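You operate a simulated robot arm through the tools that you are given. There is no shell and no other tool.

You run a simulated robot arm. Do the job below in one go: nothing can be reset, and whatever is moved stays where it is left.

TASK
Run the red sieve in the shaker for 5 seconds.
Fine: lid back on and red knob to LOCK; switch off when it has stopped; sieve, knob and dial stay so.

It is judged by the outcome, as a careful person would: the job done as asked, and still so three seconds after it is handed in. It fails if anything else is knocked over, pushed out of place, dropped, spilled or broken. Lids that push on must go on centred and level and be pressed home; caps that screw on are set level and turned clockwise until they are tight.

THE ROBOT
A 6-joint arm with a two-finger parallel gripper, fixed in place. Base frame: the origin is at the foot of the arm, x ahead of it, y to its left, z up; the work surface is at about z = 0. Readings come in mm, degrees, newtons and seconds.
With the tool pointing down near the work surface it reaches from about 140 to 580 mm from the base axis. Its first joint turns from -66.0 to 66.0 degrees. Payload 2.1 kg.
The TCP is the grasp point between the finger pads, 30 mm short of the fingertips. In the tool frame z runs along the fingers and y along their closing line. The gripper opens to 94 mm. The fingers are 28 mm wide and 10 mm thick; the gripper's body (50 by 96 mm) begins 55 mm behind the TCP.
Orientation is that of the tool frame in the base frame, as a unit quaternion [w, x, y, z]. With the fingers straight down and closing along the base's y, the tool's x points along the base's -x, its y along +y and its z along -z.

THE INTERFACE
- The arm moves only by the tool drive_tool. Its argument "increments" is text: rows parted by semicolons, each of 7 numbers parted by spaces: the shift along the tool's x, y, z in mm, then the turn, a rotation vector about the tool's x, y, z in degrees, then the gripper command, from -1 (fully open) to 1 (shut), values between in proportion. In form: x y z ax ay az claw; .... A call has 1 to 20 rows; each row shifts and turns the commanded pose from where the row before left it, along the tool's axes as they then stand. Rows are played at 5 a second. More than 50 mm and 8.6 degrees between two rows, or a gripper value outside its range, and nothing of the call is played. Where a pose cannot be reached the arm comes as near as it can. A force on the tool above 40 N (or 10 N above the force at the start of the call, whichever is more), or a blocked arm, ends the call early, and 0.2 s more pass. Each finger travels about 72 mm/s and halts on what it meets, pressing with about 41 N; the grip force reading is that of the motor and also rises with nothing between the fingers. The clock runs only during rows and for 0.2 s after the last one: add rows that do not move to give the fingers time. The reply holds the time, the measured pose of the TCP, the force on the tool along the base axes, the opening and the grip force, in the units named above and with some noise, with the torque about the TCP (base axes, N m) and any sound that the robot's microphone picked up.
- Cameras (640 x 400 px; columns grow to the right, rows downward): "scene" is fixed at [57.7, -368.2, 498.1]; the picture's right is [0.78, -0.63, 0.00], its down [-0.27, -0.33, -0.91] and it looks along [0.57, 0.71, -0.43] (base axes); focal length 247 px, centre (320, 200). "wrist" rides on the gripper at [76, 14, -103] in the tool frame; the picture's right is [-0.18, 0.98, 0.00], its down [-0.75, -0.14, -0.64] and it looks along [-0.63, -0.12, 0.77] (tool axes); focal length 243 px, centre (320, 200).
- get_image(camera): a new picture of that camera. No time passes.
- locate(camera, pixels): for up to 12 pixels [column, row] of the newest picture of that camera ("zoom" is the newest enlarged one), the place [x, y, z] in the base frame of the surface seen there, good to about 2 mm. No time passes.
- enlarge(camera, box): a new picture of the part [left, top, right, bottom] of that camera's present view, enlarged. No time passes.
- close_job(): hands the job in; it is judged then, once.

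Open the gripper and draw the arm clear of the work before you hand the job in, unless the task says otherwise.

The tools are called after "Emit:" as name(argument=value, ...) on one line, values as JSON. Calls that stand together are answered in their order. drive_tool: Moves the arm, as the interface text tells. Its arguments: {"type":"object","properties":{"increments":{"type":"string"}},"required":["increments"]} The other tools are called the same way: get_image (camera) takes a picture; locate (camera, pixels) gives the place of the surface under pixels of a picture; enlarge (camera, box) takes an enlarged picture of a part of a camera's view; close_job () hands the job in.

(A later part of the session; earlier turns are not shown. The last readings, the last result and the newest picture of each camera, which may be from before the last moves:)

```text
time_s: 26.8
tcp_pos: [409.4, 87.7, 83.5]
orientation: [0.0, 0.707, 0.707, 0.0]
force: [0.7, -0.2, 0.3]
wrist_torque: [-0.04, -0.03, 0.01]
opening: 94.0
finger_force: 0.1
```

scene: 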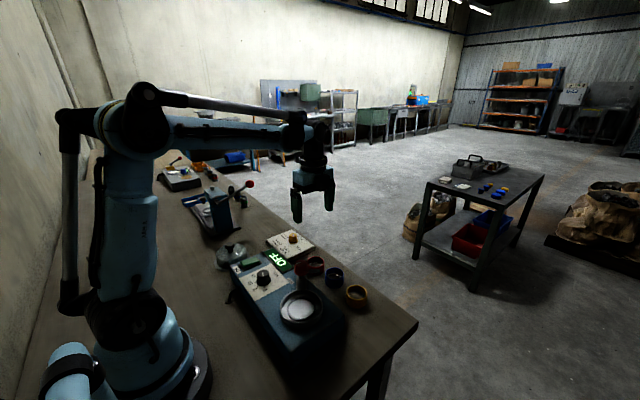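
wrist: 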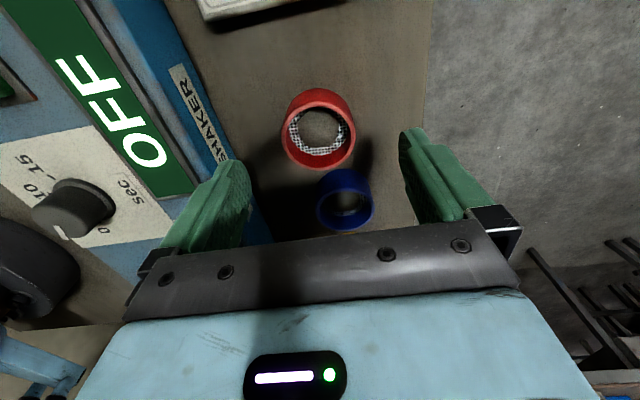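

Closer view: I re-measure the red rim (around wrist (318,130)).

Emit:
enlarge(camera="wrist", box=[260, 75, 380, 180])

Emit:
locate(camera="wrist", pixels=[[284, 135], [353, 135], [318, 103], [318, 166], [294, 113], [343, 113], [294, 158], [345, 156]])

```text
3.81 times, centred on (320, 128) of wrist
```

zoom: 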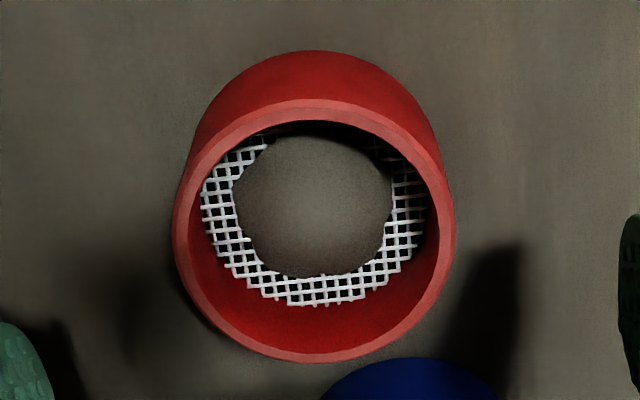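

```text
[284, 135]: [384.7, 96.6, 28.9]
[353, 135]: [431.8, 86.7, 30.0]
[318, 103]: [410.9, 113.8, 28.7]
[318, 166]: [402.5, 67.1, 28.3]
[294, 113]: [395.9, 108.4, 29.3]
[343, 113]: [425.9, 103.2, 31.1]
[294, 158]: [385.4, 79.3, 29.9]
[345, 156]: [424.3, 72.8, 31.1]
```

Centre confirmed (407.7,91). I correct by (-1.5,+2.9), descend to z 47 and then close gently.

Emit:
drive_tool(increments="2.9 -1.5 16 0 0 0 -1; 0 0 14 0 0 0 -1; 0 0 6.5 0 0 0 -1; 0 0 0 0 0 0 -1; 0 0 0 0 0 0 -1")

Emit:
enlarge(camera="scene", box=[280, 210, 380, 290])

```text
time_s: 28.0
tcp_pos: [406.8, 90.5, 48.2]
orientation: [0.0, 0.707, 0.707, 0.0]
force: [0.6, -0.1, 0.4]
wrist_torque: [-0.03, 0.01, -0.01]
opening: 94.1
finger_force: 0.0
```

```text
5.00 times, centred on (330, 250) of scene
```

zoom: 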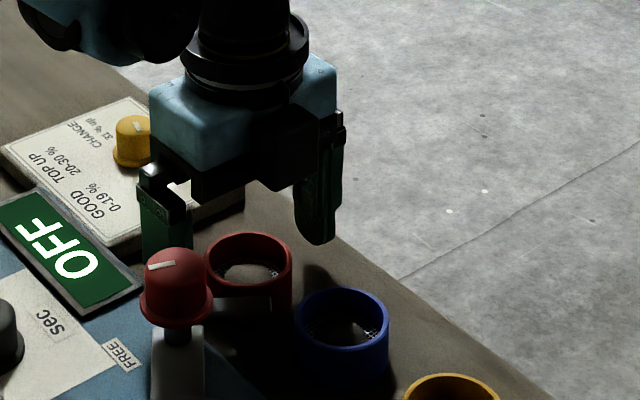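

Aligned; closing the fingers in steps.

Emit:
drive_tool(increments="0 0 0 0 0 0 -0.6; 0 0 0 0 0 0 -0.3; 0 0 0 0 0 0 -0.2; 0 0 0 0 0 0 -0.15; 0 0 0 0 0 0 -0.1; 0 0 0 0 0 0 -0.05; 0 0 0 0 0 0 0; 0 0 0 0 0 0 0.1; 0 0 0 0 0 0 0.3; 0 0 0 0 0 0 1; 0 0 0 0 0 0 1")

Emit:
get_image(camera="wrist")

```text
time_s: 30.4
tcp_pos: [406.1, 91.2, 47.9]
orientation: [-0.002, 0.707, 0.707, 0.0]
force: [0.5, -0.5, 2.6]
wrist_torque: [0.01, -0.08, 0.02]
opening: 50.9
finger_force: 41.5
```

```text
taken
```

wrist: 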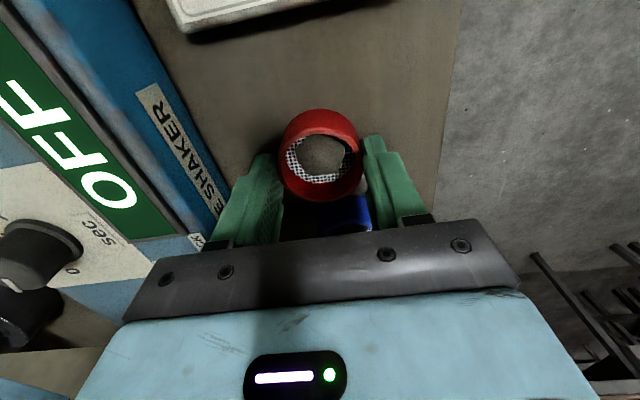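

Gripped at 50.9 mm. I lift gently straight up.

Emit:
drive_tool(increments="0 0 -3 0 0 0 1; 0 0 -5 0 0 0 1; 0 0 -10 0 0 0 1; 0 0 -20 0 0 0 1; 0 0 -25 0 0 0 1; 0 0 -30 0 0 0 1; 0 0 -30 0 0 0 1; 0 0 -20 0 0 0 1; 0 0 -10 0 0 0 1; 0 0 0 0 0 0 1; 0 0 0 0 0 0 1")

Emit:
enlarge(camera="scene", box=[260, 160, 400, 290])

Emit:
get_image(camera="wrist")

```text
time_s: 32.8
tcp_pos: [407.7, 92.0, 200.9]
orientation: [0.0, 0.707, 0.707, 0.0]
force: [-0.4, -0.3, -0.5]
wrist_torque: [0.0, 0.02, 0.0]
opening: 50.9
finger_force: 41.2
```

```text
3.08 times, centred on (330, 225) of scene
```

zoom: 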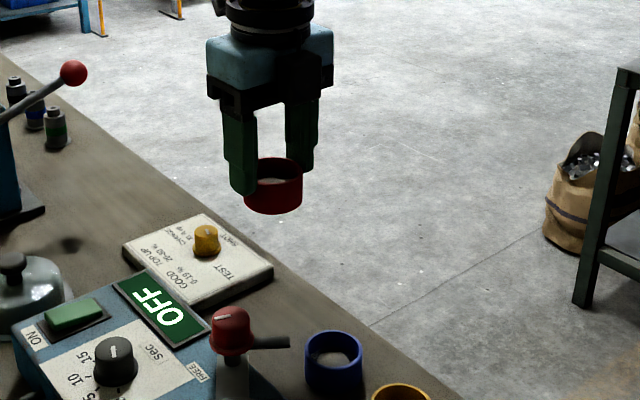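

```text
taken
```

wrist: 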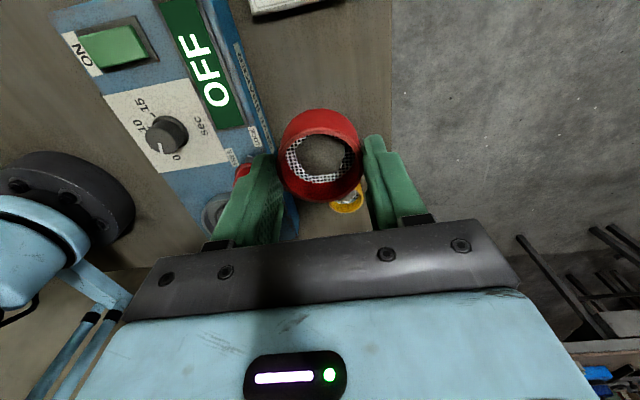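

Lifted cleanly. I measure the held sieve's rim for offset and level.

Emit:
locate(camera="wrist", pixels=[[281, 165], [360, 170], [320, 138], [320, 200], [295, 145], [348, 145], [292, 190], [350, 190]])

Emit:
enlarge(camera="wrist", box=[260, 95, 390, 220])

Emit:
locate(camera="scene", pixels=[[315, 229], [316, 212], [308, 229], [324, 227]])

```text
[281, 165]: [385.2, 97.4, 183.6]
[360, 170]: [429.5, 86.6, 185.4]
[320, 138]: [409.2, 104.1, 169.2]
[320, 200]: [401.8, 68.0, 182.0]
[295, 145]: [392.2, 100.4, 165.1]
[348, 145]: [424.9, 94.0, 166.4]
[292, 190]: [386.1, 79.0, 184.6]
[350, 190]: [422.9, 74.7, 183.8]
```

```text
3.20 times, centred on (325, 158) of wrist
```

zoom: 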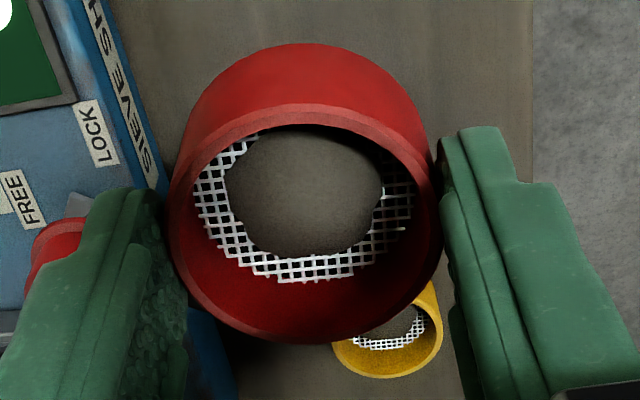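

```text
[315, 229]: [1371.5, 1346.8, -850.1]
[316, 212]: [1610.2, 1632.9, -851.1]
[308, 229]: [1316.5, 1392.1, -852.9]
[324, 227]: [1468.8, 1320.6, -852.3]
```

Emit:
locate(camera="zoom", pixels=[[300, 114], [305, 335], [177, 215], [433, 215], [205, 150], [400, 150], [205, 295], [400, 295]])

```text
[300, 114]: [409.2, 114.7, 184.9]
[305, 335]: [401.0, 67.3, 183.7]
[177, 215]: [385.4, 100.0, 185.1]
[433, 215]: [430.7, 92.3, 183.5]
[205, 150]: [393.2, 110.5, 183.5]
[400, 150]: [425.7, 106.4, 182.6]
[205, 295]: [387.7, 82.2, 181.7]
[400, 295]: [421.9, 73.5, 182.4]
```

Sieve is level and centred at the TCP; its bottom is ~48 mm below it. I carry it smoothly to near the seat, at z≈200, for a measurement of the seat.

Emit:
drive_tool(increments="-8 -7 0 0 0 0 1; -18 -15 0 0 0 0 1; -24 -20 0 0 0 0 1; -28 -24 0 0 0 0 1; -28 -24 0 0 0 0 1; -28 -24 0 0 0 0 1; -20 -17 0 0 0 0 1; -9 -8 0 0 0 0 1; -4 -3.5 0 0 0 0 1; 0 0 0 0 0 0 1; 0 0 0 0 0 0 1; 0 0 0 0 0 0 1")

Emit:
get_image(camera="wrist")

Emit:
enlarge(camera="scene", box=[250, 200, 370, 340])

```text
time_s: 35.4
tcp_pos: [263.9, -74.6, 203.2]
orientation: [0.0, 0.708, 0.706, 0.0]
force: [-0.7, -0.6, -1.5]
wrist_torque: [0.02, 0.06, 0.03]
opening: 50.8
finger_force: 40.6
```

```text
taken
```

wrist: 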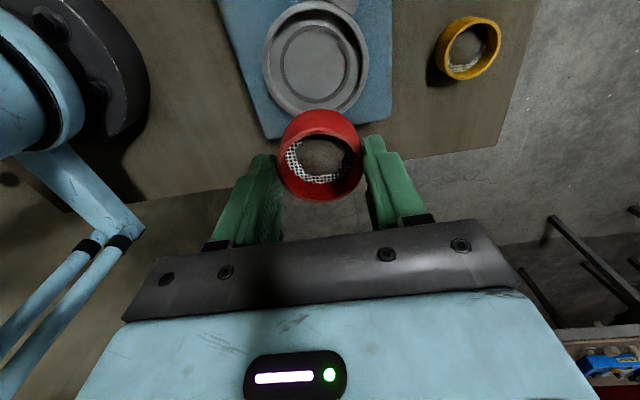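

```text
2.86 times, centred on (310, 270) of scene
```

zoom: 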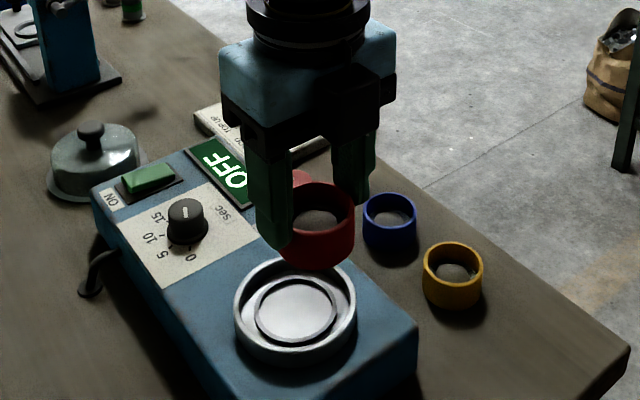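

The seat shows at wrist (315,60). I enlarge and measure its inner ring.

Emit:
enlarge(camera="wrist", box=[250, 0, 380, 125])

Emit:
locate(camera="zoom", pixels=[[320, 200]])

```text
3.20 times, centred on (315, 62) of wrist
```

zoom: 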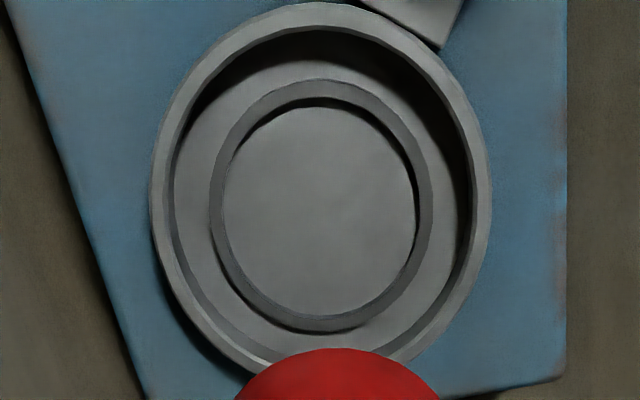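

```text
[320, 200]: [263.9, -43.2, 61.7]
```

Emit:
locate(camera="zoom", pixels=[[214, 205], [428, 205], [325, 92], [318, 322], [247, 120], [400, 120], [240, 285], [400, 285], [157, 190], [485, 190], [320, 10], [200, 320]])

Emit:
locate(camera="zoom", pixels=[[220, 200], [422, 200], [320, 88], [320, 326], [225, 235], [420, 235], [230, 150], [412, 150], [280, 310], [370, 310], [270, 105], [375, 100]])

```text
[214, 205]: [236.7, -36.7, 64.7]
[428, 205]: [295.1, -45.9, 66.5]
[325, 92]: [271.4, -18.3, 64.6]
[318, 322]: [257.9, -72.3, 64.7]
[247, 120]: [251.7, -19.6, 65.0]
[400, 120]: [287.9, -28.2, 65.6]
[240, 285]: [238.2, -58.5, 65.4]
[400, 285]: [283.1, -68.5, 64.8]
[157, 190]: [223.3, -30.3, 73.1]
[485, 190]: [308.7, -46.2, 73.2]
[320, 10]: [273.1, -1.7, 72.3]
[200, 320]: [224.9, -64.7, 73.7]
```

```text
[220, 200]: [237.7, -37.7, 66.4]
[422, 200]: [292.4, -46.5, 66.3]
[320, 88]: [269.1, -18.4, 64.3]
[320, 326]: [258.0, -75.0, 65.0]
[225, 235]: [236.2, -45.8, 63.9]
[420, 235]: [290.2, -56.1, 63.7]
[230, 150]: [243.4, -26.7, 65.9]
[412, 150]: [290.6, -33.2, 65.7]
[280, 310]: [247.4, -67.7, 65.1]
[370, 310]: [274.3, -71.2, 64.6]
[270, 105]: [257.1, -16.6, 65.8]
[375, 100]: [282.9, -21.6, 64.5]
```

I measure the inner edge of the locating ring to know the clearance.

Emit:
enlarge(camera="wrist", box=[280, 20, 350, 95])

Emit:
enlarge(camera="scene", box=[275, 285, 330, 330])

Emit:
locate(camera="zoom", pixels=[[320, 200]])

```text
5.33 times, centred on (315, 58) of wrist
```

zoom: 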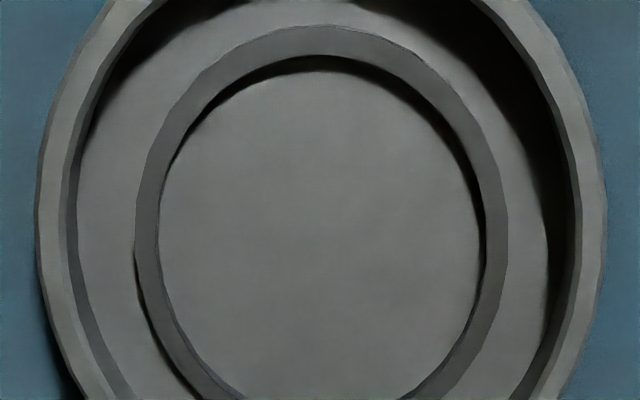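

```text
8.89 times, centred on (302, 308) of scene
```

zoom: 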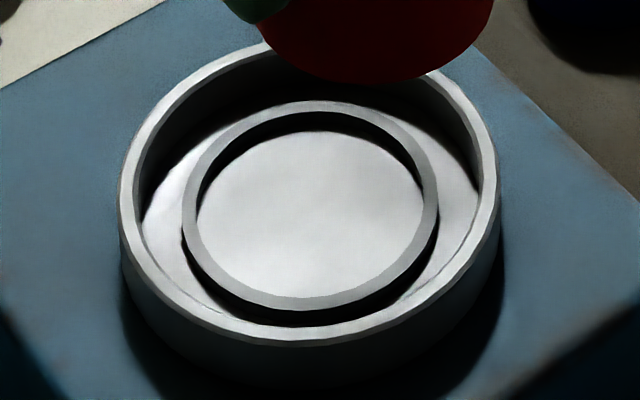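

```text
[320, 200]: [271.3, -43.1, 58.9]
```

Inner ring ⌀≈55 mm vs sieve ⌀51, so 2 mm clearance. I move over the seat centre (264.8,-45) and descend to z≈130.

Emit:
drive_tool(increments="8 0.3 5 0 0 0 1; 12 0.3 15 0 0 0 1; 7 0.2 20 0 0 0 1; 2.7 0 20 0 0 0 1; 0 0 10 0 0 0 1; 0 0 0 0 0 0 1; 0 0 0 0 0 0 1; 0 0 0 0 0 0 1")

Emit:
drive_tool(increments="0 0 0 0 0 0 1")

Emit:
drive_tool(increments="0 0 0 0 0 0 1")

Emit:
enlarge(camera="scene", box=[265, 250, 345, 330])

Emit:
get_image(camera="wrist")

```text
time_s: 37.2
tcp_pos: [264.5, -45.8, 129.5]
orientation: [0.0, 0.707, 0.707, 0.0]
force: [-0.3, 0.4, -1.4]
wrist_torque: [-0.02, 0.03, -0.02]
opening: 51.0
finger_force: 40.8
```

```text
time_s: 37.6
tcp_pos: [264.3, -44.4, 130.4]
orientation: [0.0, 0.707, 0.707, 0.0]
force: [0.0, 0.5, -1.2]
wrist_torque: [-0.02, 0.04, 0.01]
opening: 50.9
finger_force: 40.9
```

```text
time_s: 38.0
tcp_pos: [264.2, -45.4, 130.5]
orientation: [0.001, 0.707, 0.707, 0.0]
force: [0.0, -0.5, -1.9]
wrist_torque: [0.04, 0.0, 0.02]
opening: 50.9
finger_force: 40.7
```

```text
5.00 times, centred on (305, 290) of scene
```

zoom: 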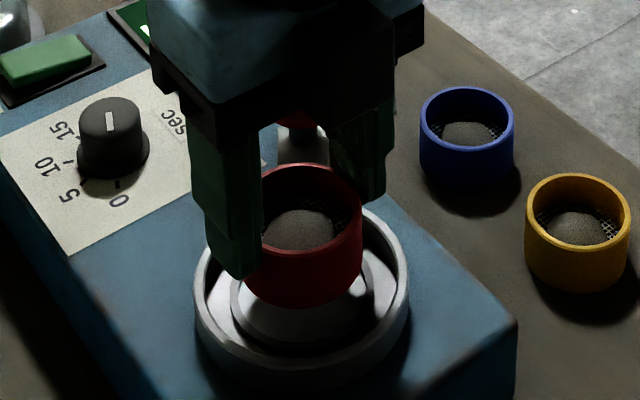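

```text
taken
```

wrist: 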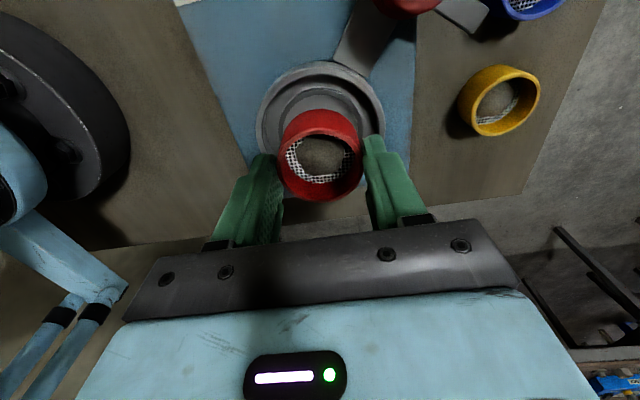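

I check alignment with a tighter scene zoom.

Emit:
enlarge(camera="scene", box=[280, 275, 325, 325])

Emit:
enlarge(camera="wrist", box=[250, 50, 390, 210])

```text
8.00 times, centred on (302, 300) of scene
```

zoom: 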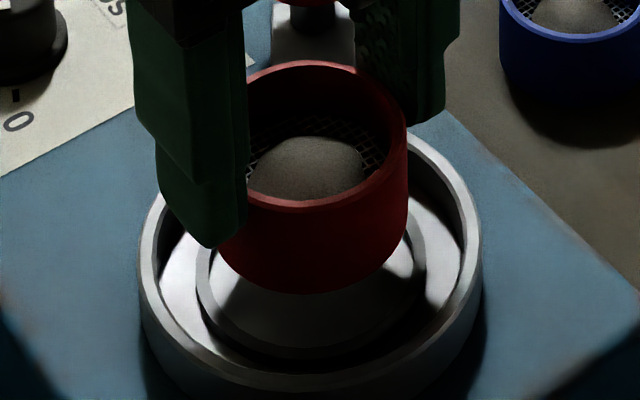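

```text
2.50 times, centred on (320, 130) of wrist
```

zoom: 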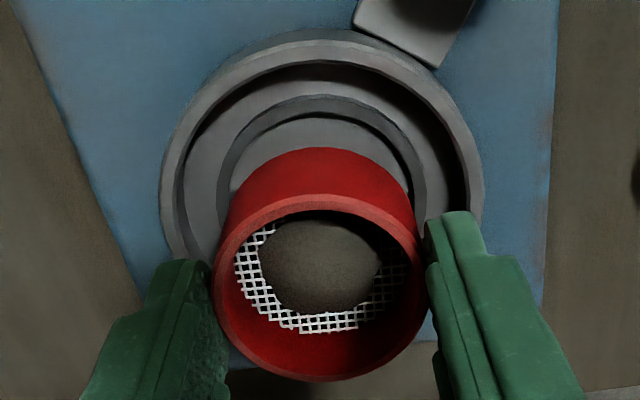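

Alignment looks good to about 1–2 mm. I lower to z≈119 so the sieve base is just above the locating ring and look again.

Emit:
drive_tool(increments="0 0 4 0 0 0 1; 0 0 4 0 0 0 1; 0 0 3 0 0 0 1; 0 0 0 0 0 0 1; 0 0 0 0 0 0 1")

Emit:
enlarge(camera="scene", box=[280, 275, 325, 325])

Emit:
enlarge(camera="wrist", box=[250, 50, 390, 210])

```text
time_s: 39.2
tcp_pos: [264.9, -45.1, 119.6]
orientation: [0.0, 0.708, 0.707, 0.0]
force: [-0.4, -0.1, -0.6]
wrist_torque: [0.01, 0.04, -0.01]
opening: 51.0
finger_force: 40.6
```

```text
8.00 times, centred on (302, 300) of scene
```

zoom: 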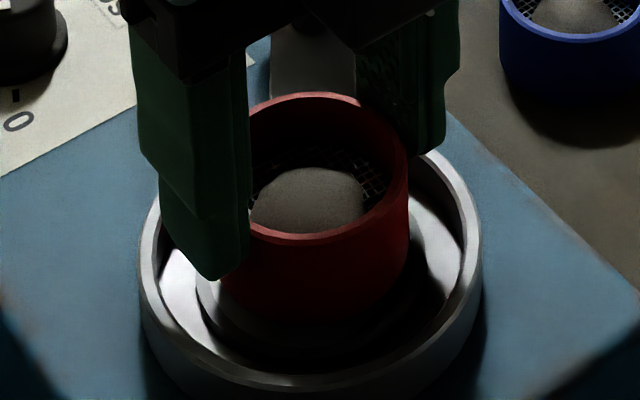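

```text
2.50 times, centred on (320, 130) of wrist
```

zoom: 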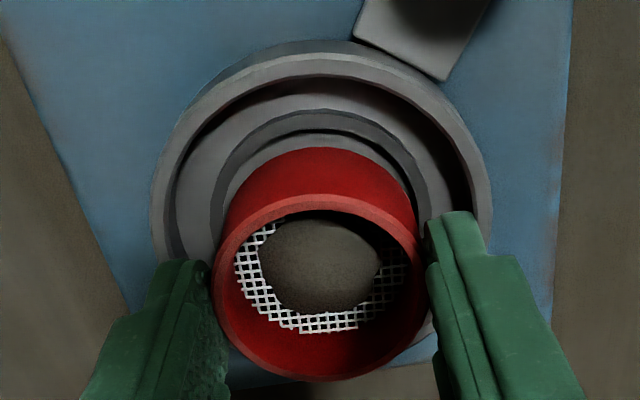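

Looks concentric. I lower in small steps watching the force: floor contact expected near z 108, ring-top contact near 112–113.

Emit:
drive_tool(increments="0 0 2 0 0 0 1; 0 0 1.5 0 0 0 1; 0 0 1.5 0 0 0 1; 0 0 1 0 0 0 1; 0 0 0 0 0 0 1")

Emit:
drive_tool(increments="0 0 1 0 0 0 1; 0 0 1 0 0 0 1; 0 0 0 0 0 0 1")

Emit:
drive_tool(increments="0 0 0.7 0 0 0 1; 0 0 0.7 0 0 0 1; 0 0 0 0 0 0 1")

```text
time_s: 40.4
tcp_pos: [264.4, -45.5, 115.8]
orientation: [0.0, 0.707, 0.707, 0.001]
force: [0.4, 0.7, -1.3]
wrist_torque: [-0.01, 0.03, -0.04]
opening: 50.8
finger_force: 41.0
```

```text
time_s: 41.2
tcp_pos: [265.5, -44.2, 112.3]
orientation: [0.0, 0.707, 0.707, 0.0]
force: [0.4, 0.2, -1.4]
wrist_torque: [0.07, -0.01, -0.03]
opening: 50.9
finger_force: 41.3
```

```text
time_s: 42.0
tcp_pos: [265.0, -45.6, 111.2]
orientation: [0.0, 0.708, 0.707, 0.0]
force: [-0.3, 1.0, -1.6]
wrist_torque: [0.01, 0.0, -0.03]
opening: 50.9
finger_force: 40.8
```

No contact at 111.2, so it has likely entered the ring. I continue in fine steps to the floor.

Emit:
drive_tool(increments="0 0 0.7 0 0 0 1; 0 0 0.7 0 0 0 1; 0 0 0 0 0 0 1")

Emit:
drive_tool(increments="0 0 0.6 0 0 0 1; 0 0 0.6 0 0 0 1; 0 0 0 0 0 0 1")

Emit:
enlarge(camera="scene", box=[280, 275, 325, 325])

```text
time_s: 42.8
tcp_pos: [265.8, -44.7, 109.5]
orientation: [0.001, 0.707, 0.707, 0.0]
force: [-0.8, -0.7, -1.1]
wrist_torque: [-0.03, 0.01, 0.0]
opening: 50.9
finger_force: 41.3
```

```text
time_s: 43.6
tcp_pos: [266.0, -44.5, 110.5]
orientation: [0.001, 0.707, 0.707, 0.0]
force: [4.6, -0.4, 31.7]
wrist_torque: [-0.04, 0.06, 0.05]
opening: 50.9
finger_force: 40.9
```

```text
8.00 times, centred on (302, 300) of scene
```

zoom: 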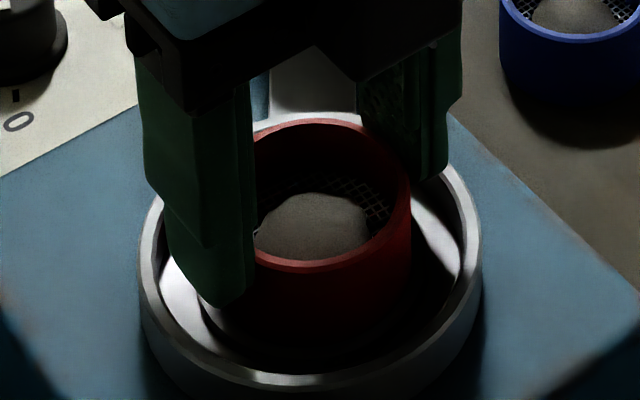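

Contact ~z 110 (32 N). I check the sieve rim height to see whether it is on the floor or the ring.

Emit:
locate(camera="zoom", pixels=[[325, 264], [300, 258], [400, 220], [330, 122], [407, 170], [345, 262], [335, 235], [330, 380]])

Emit:
get_image(camera="wrist")

Emit:
locate(camera="wrist", pixels=[[281, 165], [360, 166], [320, 200], [319, 131], [295, 140], [345, 140], [320, 70]])

Emit:
enlarge(camera="wrist", box=[250, 50, 390, 210])

```text
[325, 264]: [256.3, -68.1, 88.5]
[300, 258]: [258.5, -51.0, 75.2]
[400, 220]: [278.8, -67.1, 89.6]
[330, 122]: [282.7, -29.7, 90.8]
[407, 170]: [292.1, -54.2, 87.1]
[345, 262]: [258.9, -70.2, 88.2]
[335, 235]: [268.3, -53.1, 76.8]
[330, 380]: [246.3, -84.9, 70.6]
```

```text
taken
```

wrist: 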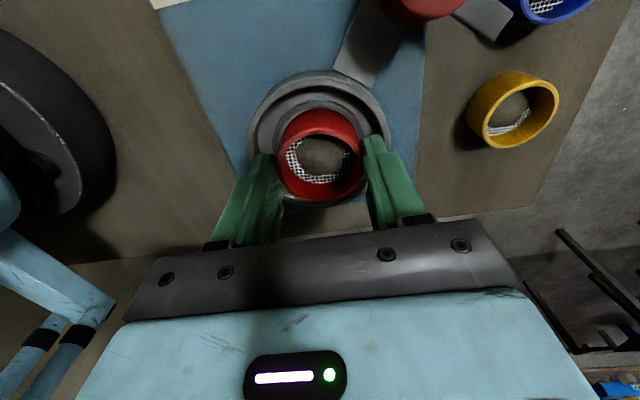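

```text
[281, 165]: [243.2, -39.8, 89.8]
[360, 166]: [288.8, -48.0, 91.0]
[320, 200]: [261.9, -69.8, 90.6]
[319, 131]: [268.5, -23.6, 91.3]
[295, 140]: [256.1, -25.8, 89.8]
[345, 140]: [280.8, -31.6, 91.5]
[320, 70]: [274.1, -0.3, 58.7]
```

```text
2.50 times, centred on (320, 130) of wrist
```

zoom: 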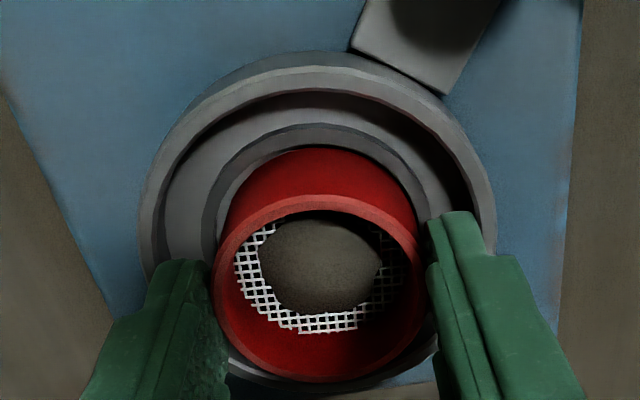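

Rim at z≈90.5 means the base sits on the floor (z 60) inside the ring. I ease the pressure and open the fingers, then rise.

Emit:
drive_tool(increments="0 0 -0.8 0 0 0 1; 0 0 0 0 0 0 1")

Emit:
drive_tool(increments="0 0 0 0 0 0 -0.15; 0 0 0 0 0 0 -0.25; 0 0 0 0 0 0 -0.5; 0 0 0 0 0 0 -0.7; 0 0 0 0 0 0 -0.7")

Emit:
drive_tool(increments="0 0 -10 0 0 0 -0.7; 0 0 -30 0 0 0 -0.7; 0 0 -40 0 0 0 -0.7; -20 0 -30 0 0 0 -0.7; -20 0 0 0 0 0 -0.7; 0 0 0 0 0 0 -0.7; 0 0 0 0 0 0 -0.7")

Emit:
get_image(camera="wrist")

Emit:
enlarge(camera="scene", box=[270, 265, 345, 330])

```text
time_s: 44.2
tcp_pos: [263.9, -45.1, 108.2]
orientation: [0.0, 0.707, 0.707, 0.0]
force: [3.3, 0.2, 6.3]
wrist_torque: [0.01, -0.19, 0.05]
opening: 50.8
finger_force: 41.1
```

```text
time_s: 45.4
tcp_pos: [264.5, -44.9, 109.2]
orientation: [0.0, 0.707, 0.707, 0.001]
force: [0.0, -0.3, 0.3]
wrist_torque: [0.01, -0.04, 0.01]
opening: 80.0
finger_force: 0.1
```

```text
time_s: 47.0
tcp_pos: [264.6, -85.3, 217.6]
orientation: [0.001, 0.707, 0.707, 0.0]
force: [0.4, -0.3, -0.5]
wrist_torque: [-0.02, -0.05, 0.02]
opening: 79.9
finger_force: 0.0
```

```text
taken
```

wrist: 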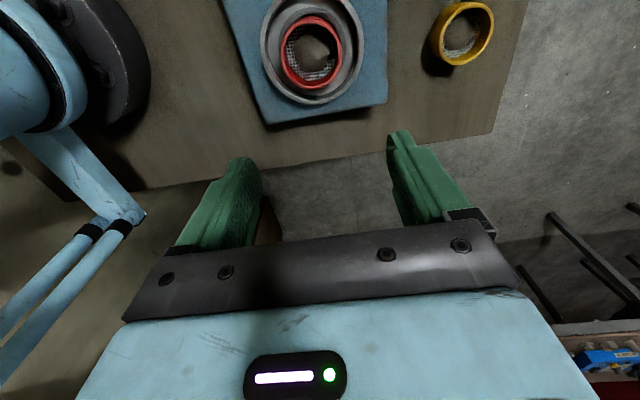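

```text
6.15 times, centred on (308, 298) of scene
```

zoom: 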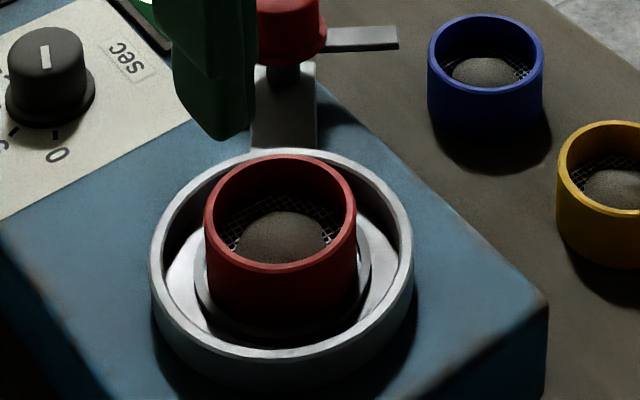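

The sieve sits in the ring. I check closely from the wrist view for level and centring.

Emit:
enlarge(camera="wrist", box=[255, 0, 370, 110])

Emit:
locate(camera="wrist", pixels=[[283, 52], [340, 52], [314, 20], [314, 86], [294, 28], [333, 75], [333, 28], [293, 75]])

```text
3.64 times, centred on (312, 55) of wrist
```

zoom: 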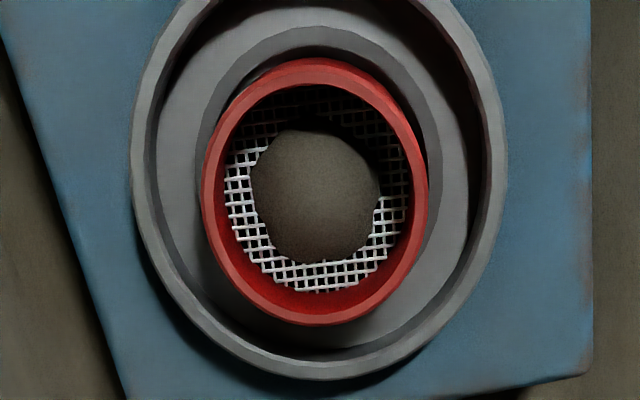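

```text
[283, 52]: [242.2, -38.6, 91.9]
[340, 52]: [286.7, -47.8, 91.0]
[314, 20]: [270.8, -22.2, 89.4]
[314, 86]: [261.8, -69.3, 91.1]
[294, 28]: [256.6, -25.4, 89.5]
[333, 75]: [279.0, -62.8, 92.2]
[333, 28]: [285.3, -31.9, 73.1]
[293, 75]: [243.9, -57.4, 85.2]
```

Seated level and within the ring. Now I fetch the lid: move to above (231,289).

Emit:
drive_tool(increments="30 -3 -10 0 0 0 -0.5; 40 -3.5 0 0 0 0 -0.5; 45 -4 0 0 0 0 -0.5; 45 -4 0 0 0 0 -0.5; 45 -4 0 0 0 0 -0.5; 45 -4 0 0 0 0 -0.5; 45 -4 0 0 0 0 -0.5; 45 -4 0 0 0 0 -0.5; 34.5 -3.5 0 0 0 0 -0.5; 0 0 0 0 0 0 -0.5; 0 0 0 0 0 0 -0.5; 0 0 0 0 0 0 -0.5")

Emit:
get_image(camera="wrist")

Emit:
enlarge(camera="wrist", box=[270, 20, 370, 130])

```text
time_s: 49.6
tcp_pos: [230.7, 288.9, 227.9]
orientation: [-0.001, 0.707, 0.707, 0.001]
force: [0.4, -0.1, 0.3]
wrist_torque: [0.03, -0.01, -0.01]
opening: 70.6
finger_force: 0.0
```

```text
taken
```

wrist: 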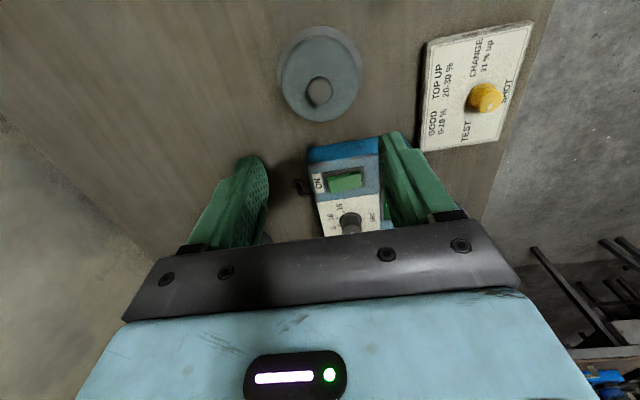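

```text
3.64 times, centred on (320, 75) of wrist
```

zoom: 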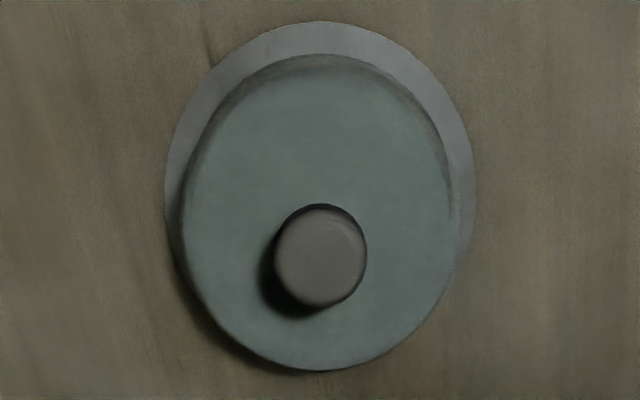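

I measure the knob's top outline for an accurate centre.

Emit:
locate(camera="zoom", pixels=[[320, 255], [279, 255], [362, 255], [320, 211], [320, 300], [292, 222], [350, 288], [350, 222], [292, 288], [330, 30], [172, 150], [468, 150]])

Emit:
drive_tool(increments="0 0 0 0 0 0 -0.5")

```text
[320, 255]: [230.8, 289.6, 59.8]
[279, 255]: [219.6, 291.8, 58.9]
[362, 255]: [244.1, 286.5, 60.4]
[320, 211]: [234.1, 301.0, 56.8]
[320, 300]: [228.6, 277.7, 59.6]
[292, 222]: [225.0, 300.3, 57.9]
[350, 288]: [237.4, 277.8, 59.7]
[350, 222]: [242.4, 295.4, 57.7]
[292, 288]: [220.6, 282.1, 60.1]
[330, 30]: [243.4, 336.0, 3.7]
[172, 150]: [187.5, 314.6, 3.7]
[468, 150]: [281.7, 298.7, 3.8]
```

```text
time_s: 50.0
tcp_pos: [231.5, 288.4, 227.5]
orientation: [0.0, 0.707, 0.707, 0.0]
force: [-0.9, 0.0, -0.3]
wrist_torque: [-0.02, 0.03, -0.05]
opening: 70.5
finger_force: 0.0
```

Knob centre (231.4,289.0) is right under the TCP. I descend to z≈68.5 and grip.

Emit:
drive_tool(increments="0.4 0.2 30 0 0 0 -0.5; 0 0 40 0 0 0 -0.5; 0 0 40 0 0 0 -0.5; 0 0 30 0 0 0 -0.5; 0 0 15 0 0 0 -0.5; 0 0 3.5 0 0 0 -0.5; 0 0 0 0 0 0 -0.5; 0 0 0 0 0 0 -0.5")

Emit:
drive_tool(increments="0 0 0 0 0 0 0; 0 0 0 0 0 0 0.2; 0 0 0 0 0 0 0.35; 0 0 0 0 0 0 0.5; 0 0 0 0 0 0 1; 0 0 0 0 0 0 1; 0 0 0 0 0 0 1")

Emit:
enlarge(camera="scene", box=[180, 210, 280, 290])

```text
time_s: 51.8
tcp_pos: [233.2, 288.3, 70.2]
orientation: [0.0, 0.707, 0.707, 0.0]
force: [0.2, 0.1, -0.3]
wrist_torque: [0.0, -0.01, 0.01]
opening: 70.1
finger_force: 0.0
```

```text
time_s: 53.4
tcp_pos: [233.1, 288.8, 69.9]
orientation: [0.0, 0.707, 0.707, -0.001]
force: [-1.4, 0.3, 1.8]
wrist_torque: [0.0, 0.01, -0.01]
opening: 26.7
finger_force: 40.3
```

```text
5.00 times, centred on (230, 250) of scene
```

zoom: 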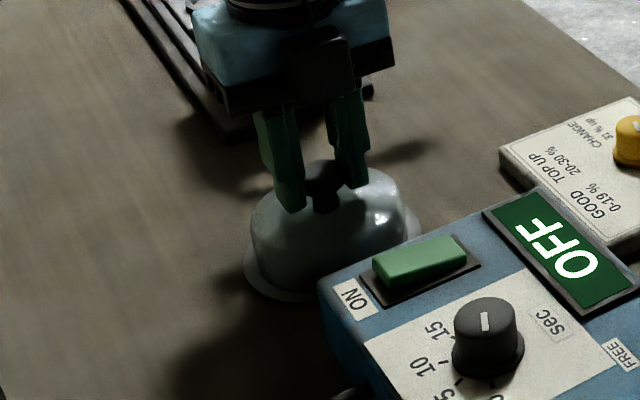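

Gripped. Lift and carry the lid to above the seat at z≈250.

Emit:
drive_tool(increments="0 0 -5 0 0 0 1; 0 0 -15 0 0 0 1; 0 0 -35 0 0 0 1; 0 0 -40 0 0 0 1; 0 0 -40 0 0 0 1; 0 0 -35 0 0 0 1; 0 0 -12 0 0 0 1; 0 0 0 0 0 0 1")

Emit:
drive_tool(increments="-15 1 0 0 0 0 1; -30 3 0 0 0 0 1; -38 3.5 0 0 0 0 1; -38 3.5 0 0 0 0 1; -38 3.5 0 0 0 0 1; -38 3.5 0 0 0 0 1; -38 3.5 0 0 0 0 1; -38 3.5 0 0 0 0 1; -30 3.5 0 0 0 0 1; -20 2 0 0 0 0 1; -10.5 1 0 0 0 0 1; 0 0 0 0 0 0 1; 0 0 0 0 0 0 1")

Emit:
drive_tool(increments="0 0 0 0 0 0 1")

Emit:
get_image(camera="wrist")

Emit:
enlarge(camera="scene", box=[240, 180, 380, 340])

```text
time_s: 55.2
tcp_pos: [232.2, 292.9, 252.9]
orientation: [0.0, 0.707, 0.707, 0.0]
force: [-0.3, 0.4, -1.0]
wrist_torque: [-0.01, 0.02, 0.01]
opening: 26.9
finger_force: 41.0
```

```text
time_s: 58.0
tcp_pos: [263.2, -44.6, 254.0]
orientation: [0.0, 0.707, 0.707, 0.0]
force: [-0.3, -0.5, -0.9]
wrist_torque: [0.02, 0.0, 0.0]
opening: 27.0
finger_force: 41.4
```

```text
time_s: 58.4
tcp_pos: [263.6, -43.6, 254.3]
orientation: [0.001, 0.707, 0.707, 0.0]
force: [0.6, 0.0, -1.2]
wrist_torque: [0.0, -0.02, 0.02]
opening: 26.7
finger_force: 40.7
```

```text
taken
```

wrist: 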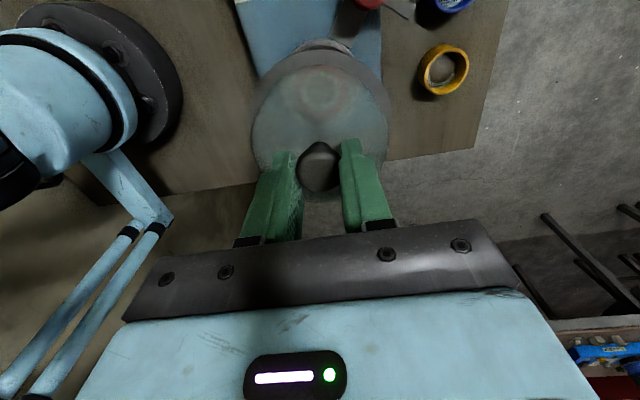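

```text
2.50 times, centred on (310, 260) of scene
```

zoom: 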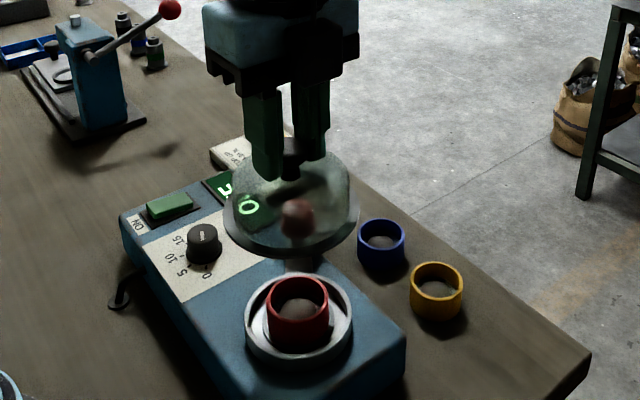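

Averaged TCP (263.4,-44.1,254). I lower to z≈165 and re-read the position to correct to (264.9,-44.7).

Emit:
drive_tool(increments="-0.6 1.3 15 0 0 0 1; 0 0 30 0 0 0 1; 0 0 25 0 0 0 1; 0 0 15 0 0 0 1; 0 0 4 0 0 0 1; 0 0 0 0 0 0 1; 0 0 0 0 0 0 1")

Emit:
drive_tool(increments="0 0 0 0 0 0 1")

Emit:
drive_tool(increments="0 0 0 0 0 0 1")

Emit:
drive_tool(increments="0 0 0 0 0 0 1")

Emit:
enlarge(camera="scene", box=[265, 245, 345, 335])

Emit:
get_image(camera="wrist")

```text
time_s: 60.0
tcp_pos: [262.7, -45.5, 164.5]
orientation: [0.001, 0.707, 0.708, -0.001]
force: [-0.7, -0.8, -1.7]
wrist_torque: [0.02, 0.03, -0.02]
opening: 26.8
finger_force: 41.1
```

```text
time_s: 60.4
tcp_pos: [263.5, -44.7, 164.3]
orientation: [0.0, 0.707, 0.707, 0.0]
force: [0.5, 0.9, -1.9]
wrist_torque: [0.02, -0.01, 0.02]
opening: 26.9
finger_force: 41.2
```

```text
time_s: 60.8
tcp_pos: [264.0, -46.1, 163.8]
orientation: [-0.001, 0.707, 0.707, 0.0]
force: [0.1, 0.4, -1.1]
wrist_torque: [-0.01, 0.0, -0.01]
opening: 27.1
finger_force: 41.1
```

```text
time_s: 61.2
tcp_pos: [262.6, -45.0, 164.6]
orientation: [0.002, 0.707, 0.707, 0.0]
force: [-0.2, -0.3, -1.2]
wrist_torque: [-0.01, 0.02, -0.01]
opening: 26.8
finger_force: 41.2
```

```text
4.44 times, centred on (305, 290) of scene
```

zoom: 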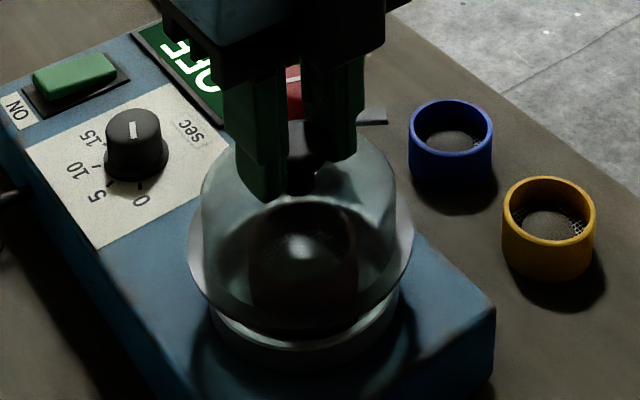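

```text
taken
```

wrist: 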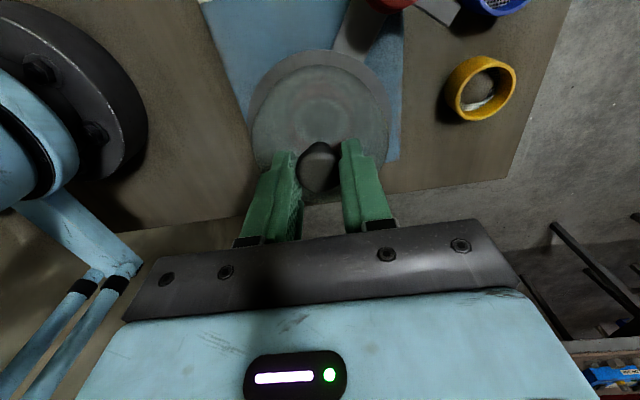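

Average (263.2,-45.3): in the scene the lid is also slightly left of the cup. I shift +1.6 in x, +0.5 in y, and descend to z≈152.

Emit:
drive_tool(increments="0.5 1.6 2 0 0 0 1; 0 0 5 0 0 0 1; 0 0 5 0 0 0 1; 0 0 0 0 0 0 1; 0 0 0 0 0 0 1")

Emit:
drive_tool(increments="0 0 0 0 0 0 1")

Emit:
drive_tool(increments="0 0 0 0 0 0 1")

Emit:
enlarge(camera="scene", box=[275, 265, 335, 335])

Emit:
enlarge(camera="wrist", box=[240, 30, 400, 160])

```text
time_s: 62.4
tcp_pos: [265.3, -45.8, 150.1]
orientation: [-0.001, 0.707, 0.707, 0.0]
force: [0.7, 0.2, -0.1]
wrist_torque: [-0.01, 0.02, 0.0]
opening: 26.7
finger_force: 40.8
```

```text
time_s: 62.8
tcp_pos: [264.7, -45.2, 152.0]
orientation: [0.0, 0.707, 0.707, 0.0]
force: [-0.7, 0.5, -0.7]
wrist_torque: [-0.01, 0.0, 0.02]
opening: 27.2
finger_force: 41.5
```

```text
time_s: 63.2
tcp_pos: [265.9, -45.3, 150.8]
orientation: [-0.001, 0.707, 0.707, -0.001]
force: [0.0, -0.4, -1.4]
wrist_torque: [-0.01, 0.0, -0.01]
opening: 27.2
finger_force: 40.9
```

```text
5.71 times, centred on (305, 300) of scene
```

zoom: 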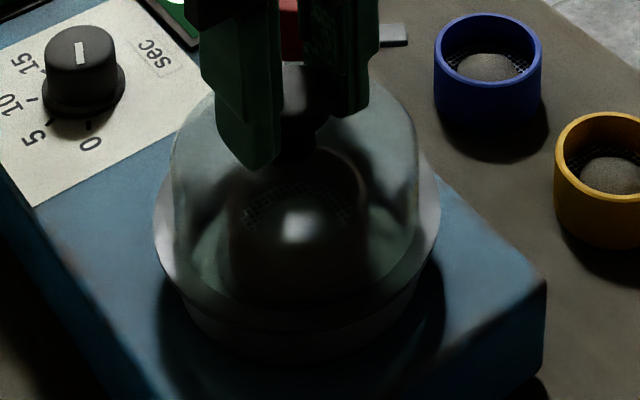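

```text
3.08 times, centred on (320, 95) of wrist
```

zoom: 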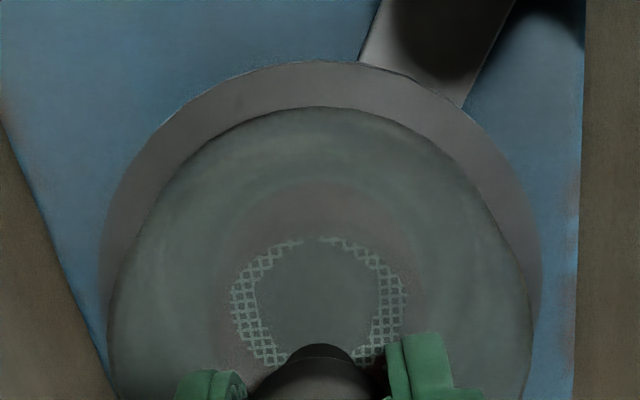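

Nicely concentric. Small correction and then slow descent onto the seat, with pressing in small steps.

Emit:
drive_tool(increments="0.5 -0.4 2 0 0 0 1; 0 0 2 0 0 0 1; 0 0 1.5 0 0 0 1; 0 0 1 0 0 0 1; 0 0 0 0 0 0 1")

Emit:
drive_tool(increments="0 0 0.7 0 0 0 1; 0 0 0.7 0 0 0 1; 0 0 0 0 0 0 1")

Emit:
drive_tool(increments="0 0 0.7 0 0 0 1; 0 0 0 0 0 0 1")

```text
time_s: 64.4
tcp_pos: [266.4, -43.6, 145.7]
orientation: [0.0, 0.708, 0.707, 0.0]
force: [0.0, -1.2, -1.4]
wrist_torque: [-0.02, -0.02, 0.01]
opening: 26.7
finger_force: 40.2
```

```text
time_s: 65.2
tcp_pos: [264.7, -44.1, 144.6]
orientation: [0.0, 0.707, 0.707, 0.0]
force: [1.0, 0.8, 0.3]
wrist_torque: [0.11, -0.03, 0.04]
opening: 27.0
finger_force: 41.0
```

```text
time_s: 65.8
tcp_pos: [264.8, -44.1, 143.5]
orientation: [-0.002, 0.708, 0.707, -0.001]
force: [-14.9, -2.8, 26.6]
wrist_torque: [-0.19, 0.26, 0.0]
opening: 26.9
finger_force: 40.9
heard: snap
```

A snap is heard, with a side force of -15 N in x. I ease x by -0.7 mm and read the force.

Emit:
drive_tool(increments="0 -0.7 0 0 0 0 1; 0 0 0 0 0 0 1")

Emit:
enlarge(camera="scene", box=[275, 265, 335, 335])

Emit:
enlarge(camera="wrist", box=[240, 30, 400, 160])

```text
time_s: 66.2
tcp_pos: [265.5, -42.9, 144.9]
orientation: [-0.001, 0.708, 0.706, -0.001]
force: [0.2, -2.2, 2.0]
wrist_torque: [0.08, -0.08, -0.06]
opening: 27.0
finger_force: 40.8
heard: snap
stopped in row 1: the force on the tool passed its limit at 44 N (the readings are from after the stop); the commanded pose is now the measured one
```

```text
5.71 times, centred on (305, 300) of scene
```

zoom: 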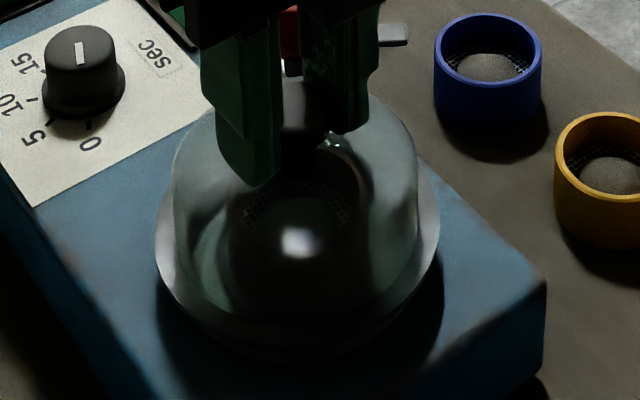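

```text
3.08 times, centred on (320, 95) of wrist
```

zoom: 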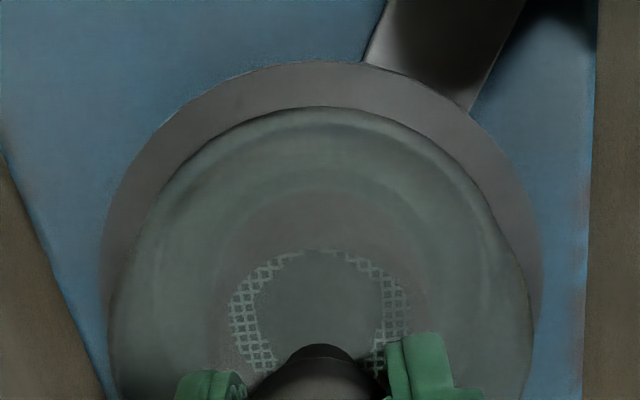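

Two snaps were heard; I check the flange height against the original seated value (top at z≈76.3).

Emit:
get_image(camera="wrist")

Emit:
locate(camera="wrist", pixels=[[285, 68], [345, 55], [362, 70], [270, 90], [378, 95], [320, 54], [262, 120], [377, 120]])

Emit:
locate(camera="zoom", pixels=[[330, 75], [180, 125], [480, 140]])

Emit:
enlarge(camera="scene", box=[275, 275, 330, 335])

Emit:
locate(camera="zoom", pixels=[[145, 200], [480, 200], [200, 310], [420, 310], [310, 345], [150, 230], [475, 230], [250, 335]])

```text
taken
```

wrist: 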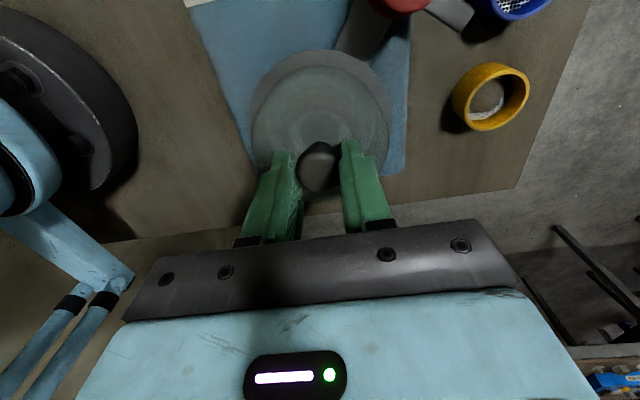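

```text
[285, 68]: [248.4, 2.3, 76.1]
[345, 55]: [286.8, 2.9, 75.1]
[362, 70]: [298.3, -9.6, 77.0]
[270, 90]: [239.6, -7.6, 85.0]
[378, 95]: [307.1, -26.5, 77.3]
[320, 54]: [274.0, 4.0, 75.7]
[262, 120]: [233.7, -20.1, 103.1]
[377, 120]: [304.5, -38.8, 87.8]
```

```text
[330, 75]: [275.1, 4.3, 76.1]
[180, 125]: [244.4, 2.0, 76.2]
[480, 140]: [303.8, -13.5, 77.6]
```

```text
6.67 times, centred on (302, 305) of scene
```

zoom: 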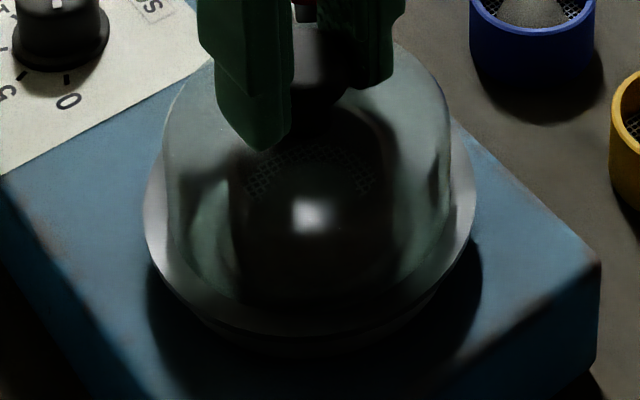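

```text
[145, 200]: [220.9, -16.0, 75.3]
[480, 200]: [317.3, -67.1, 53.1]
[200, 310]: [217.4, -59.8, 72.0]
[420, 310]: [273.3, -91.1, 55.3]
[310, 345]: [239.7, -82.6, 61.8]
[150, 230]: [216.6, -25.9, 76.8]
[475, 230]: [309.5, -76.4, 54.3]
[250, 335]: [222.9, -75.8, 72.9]
```

Flange height looks like the original (≈76). To be sure it is home I press down again in small steps.

Emit:
drive_tool(increments="0 0 0.6 0 0 0 1; 0 0 0.6 0 0 0 1; 0 0 0 0 0 0 1")

Emit:
drive_tool(increments="0 0 0.5 0 0 0 1; 0 0 0 0 0 0 1")

```text
time_s: 66.8
tcp_pos: [265.6, -45.1, 144.3]
orientation: [-0.002, 0.708, 0.706, -0.003]
force: [-0.6, -0.9, 2.8]
wrist_torque: [0.04, -0.12, 0.01]
opening: 27.0
finger_force: 41.1
stopped in row 2: the force on the tool passed its limit at 47 N (the readings are from after the stop); the commanded pose is now the measured one
```

```text
time_s: 67.3
tcp_pos: [265.6, -44.4, 144.9]
orientation: [-0.002, 0.707, 0.707, -0.004]
force: [-5.8, -1.3, 33.2]
wrist_torque: [-0.06, 0.06, -0.02]
opening: 26.9
finger_force: 41.0
```

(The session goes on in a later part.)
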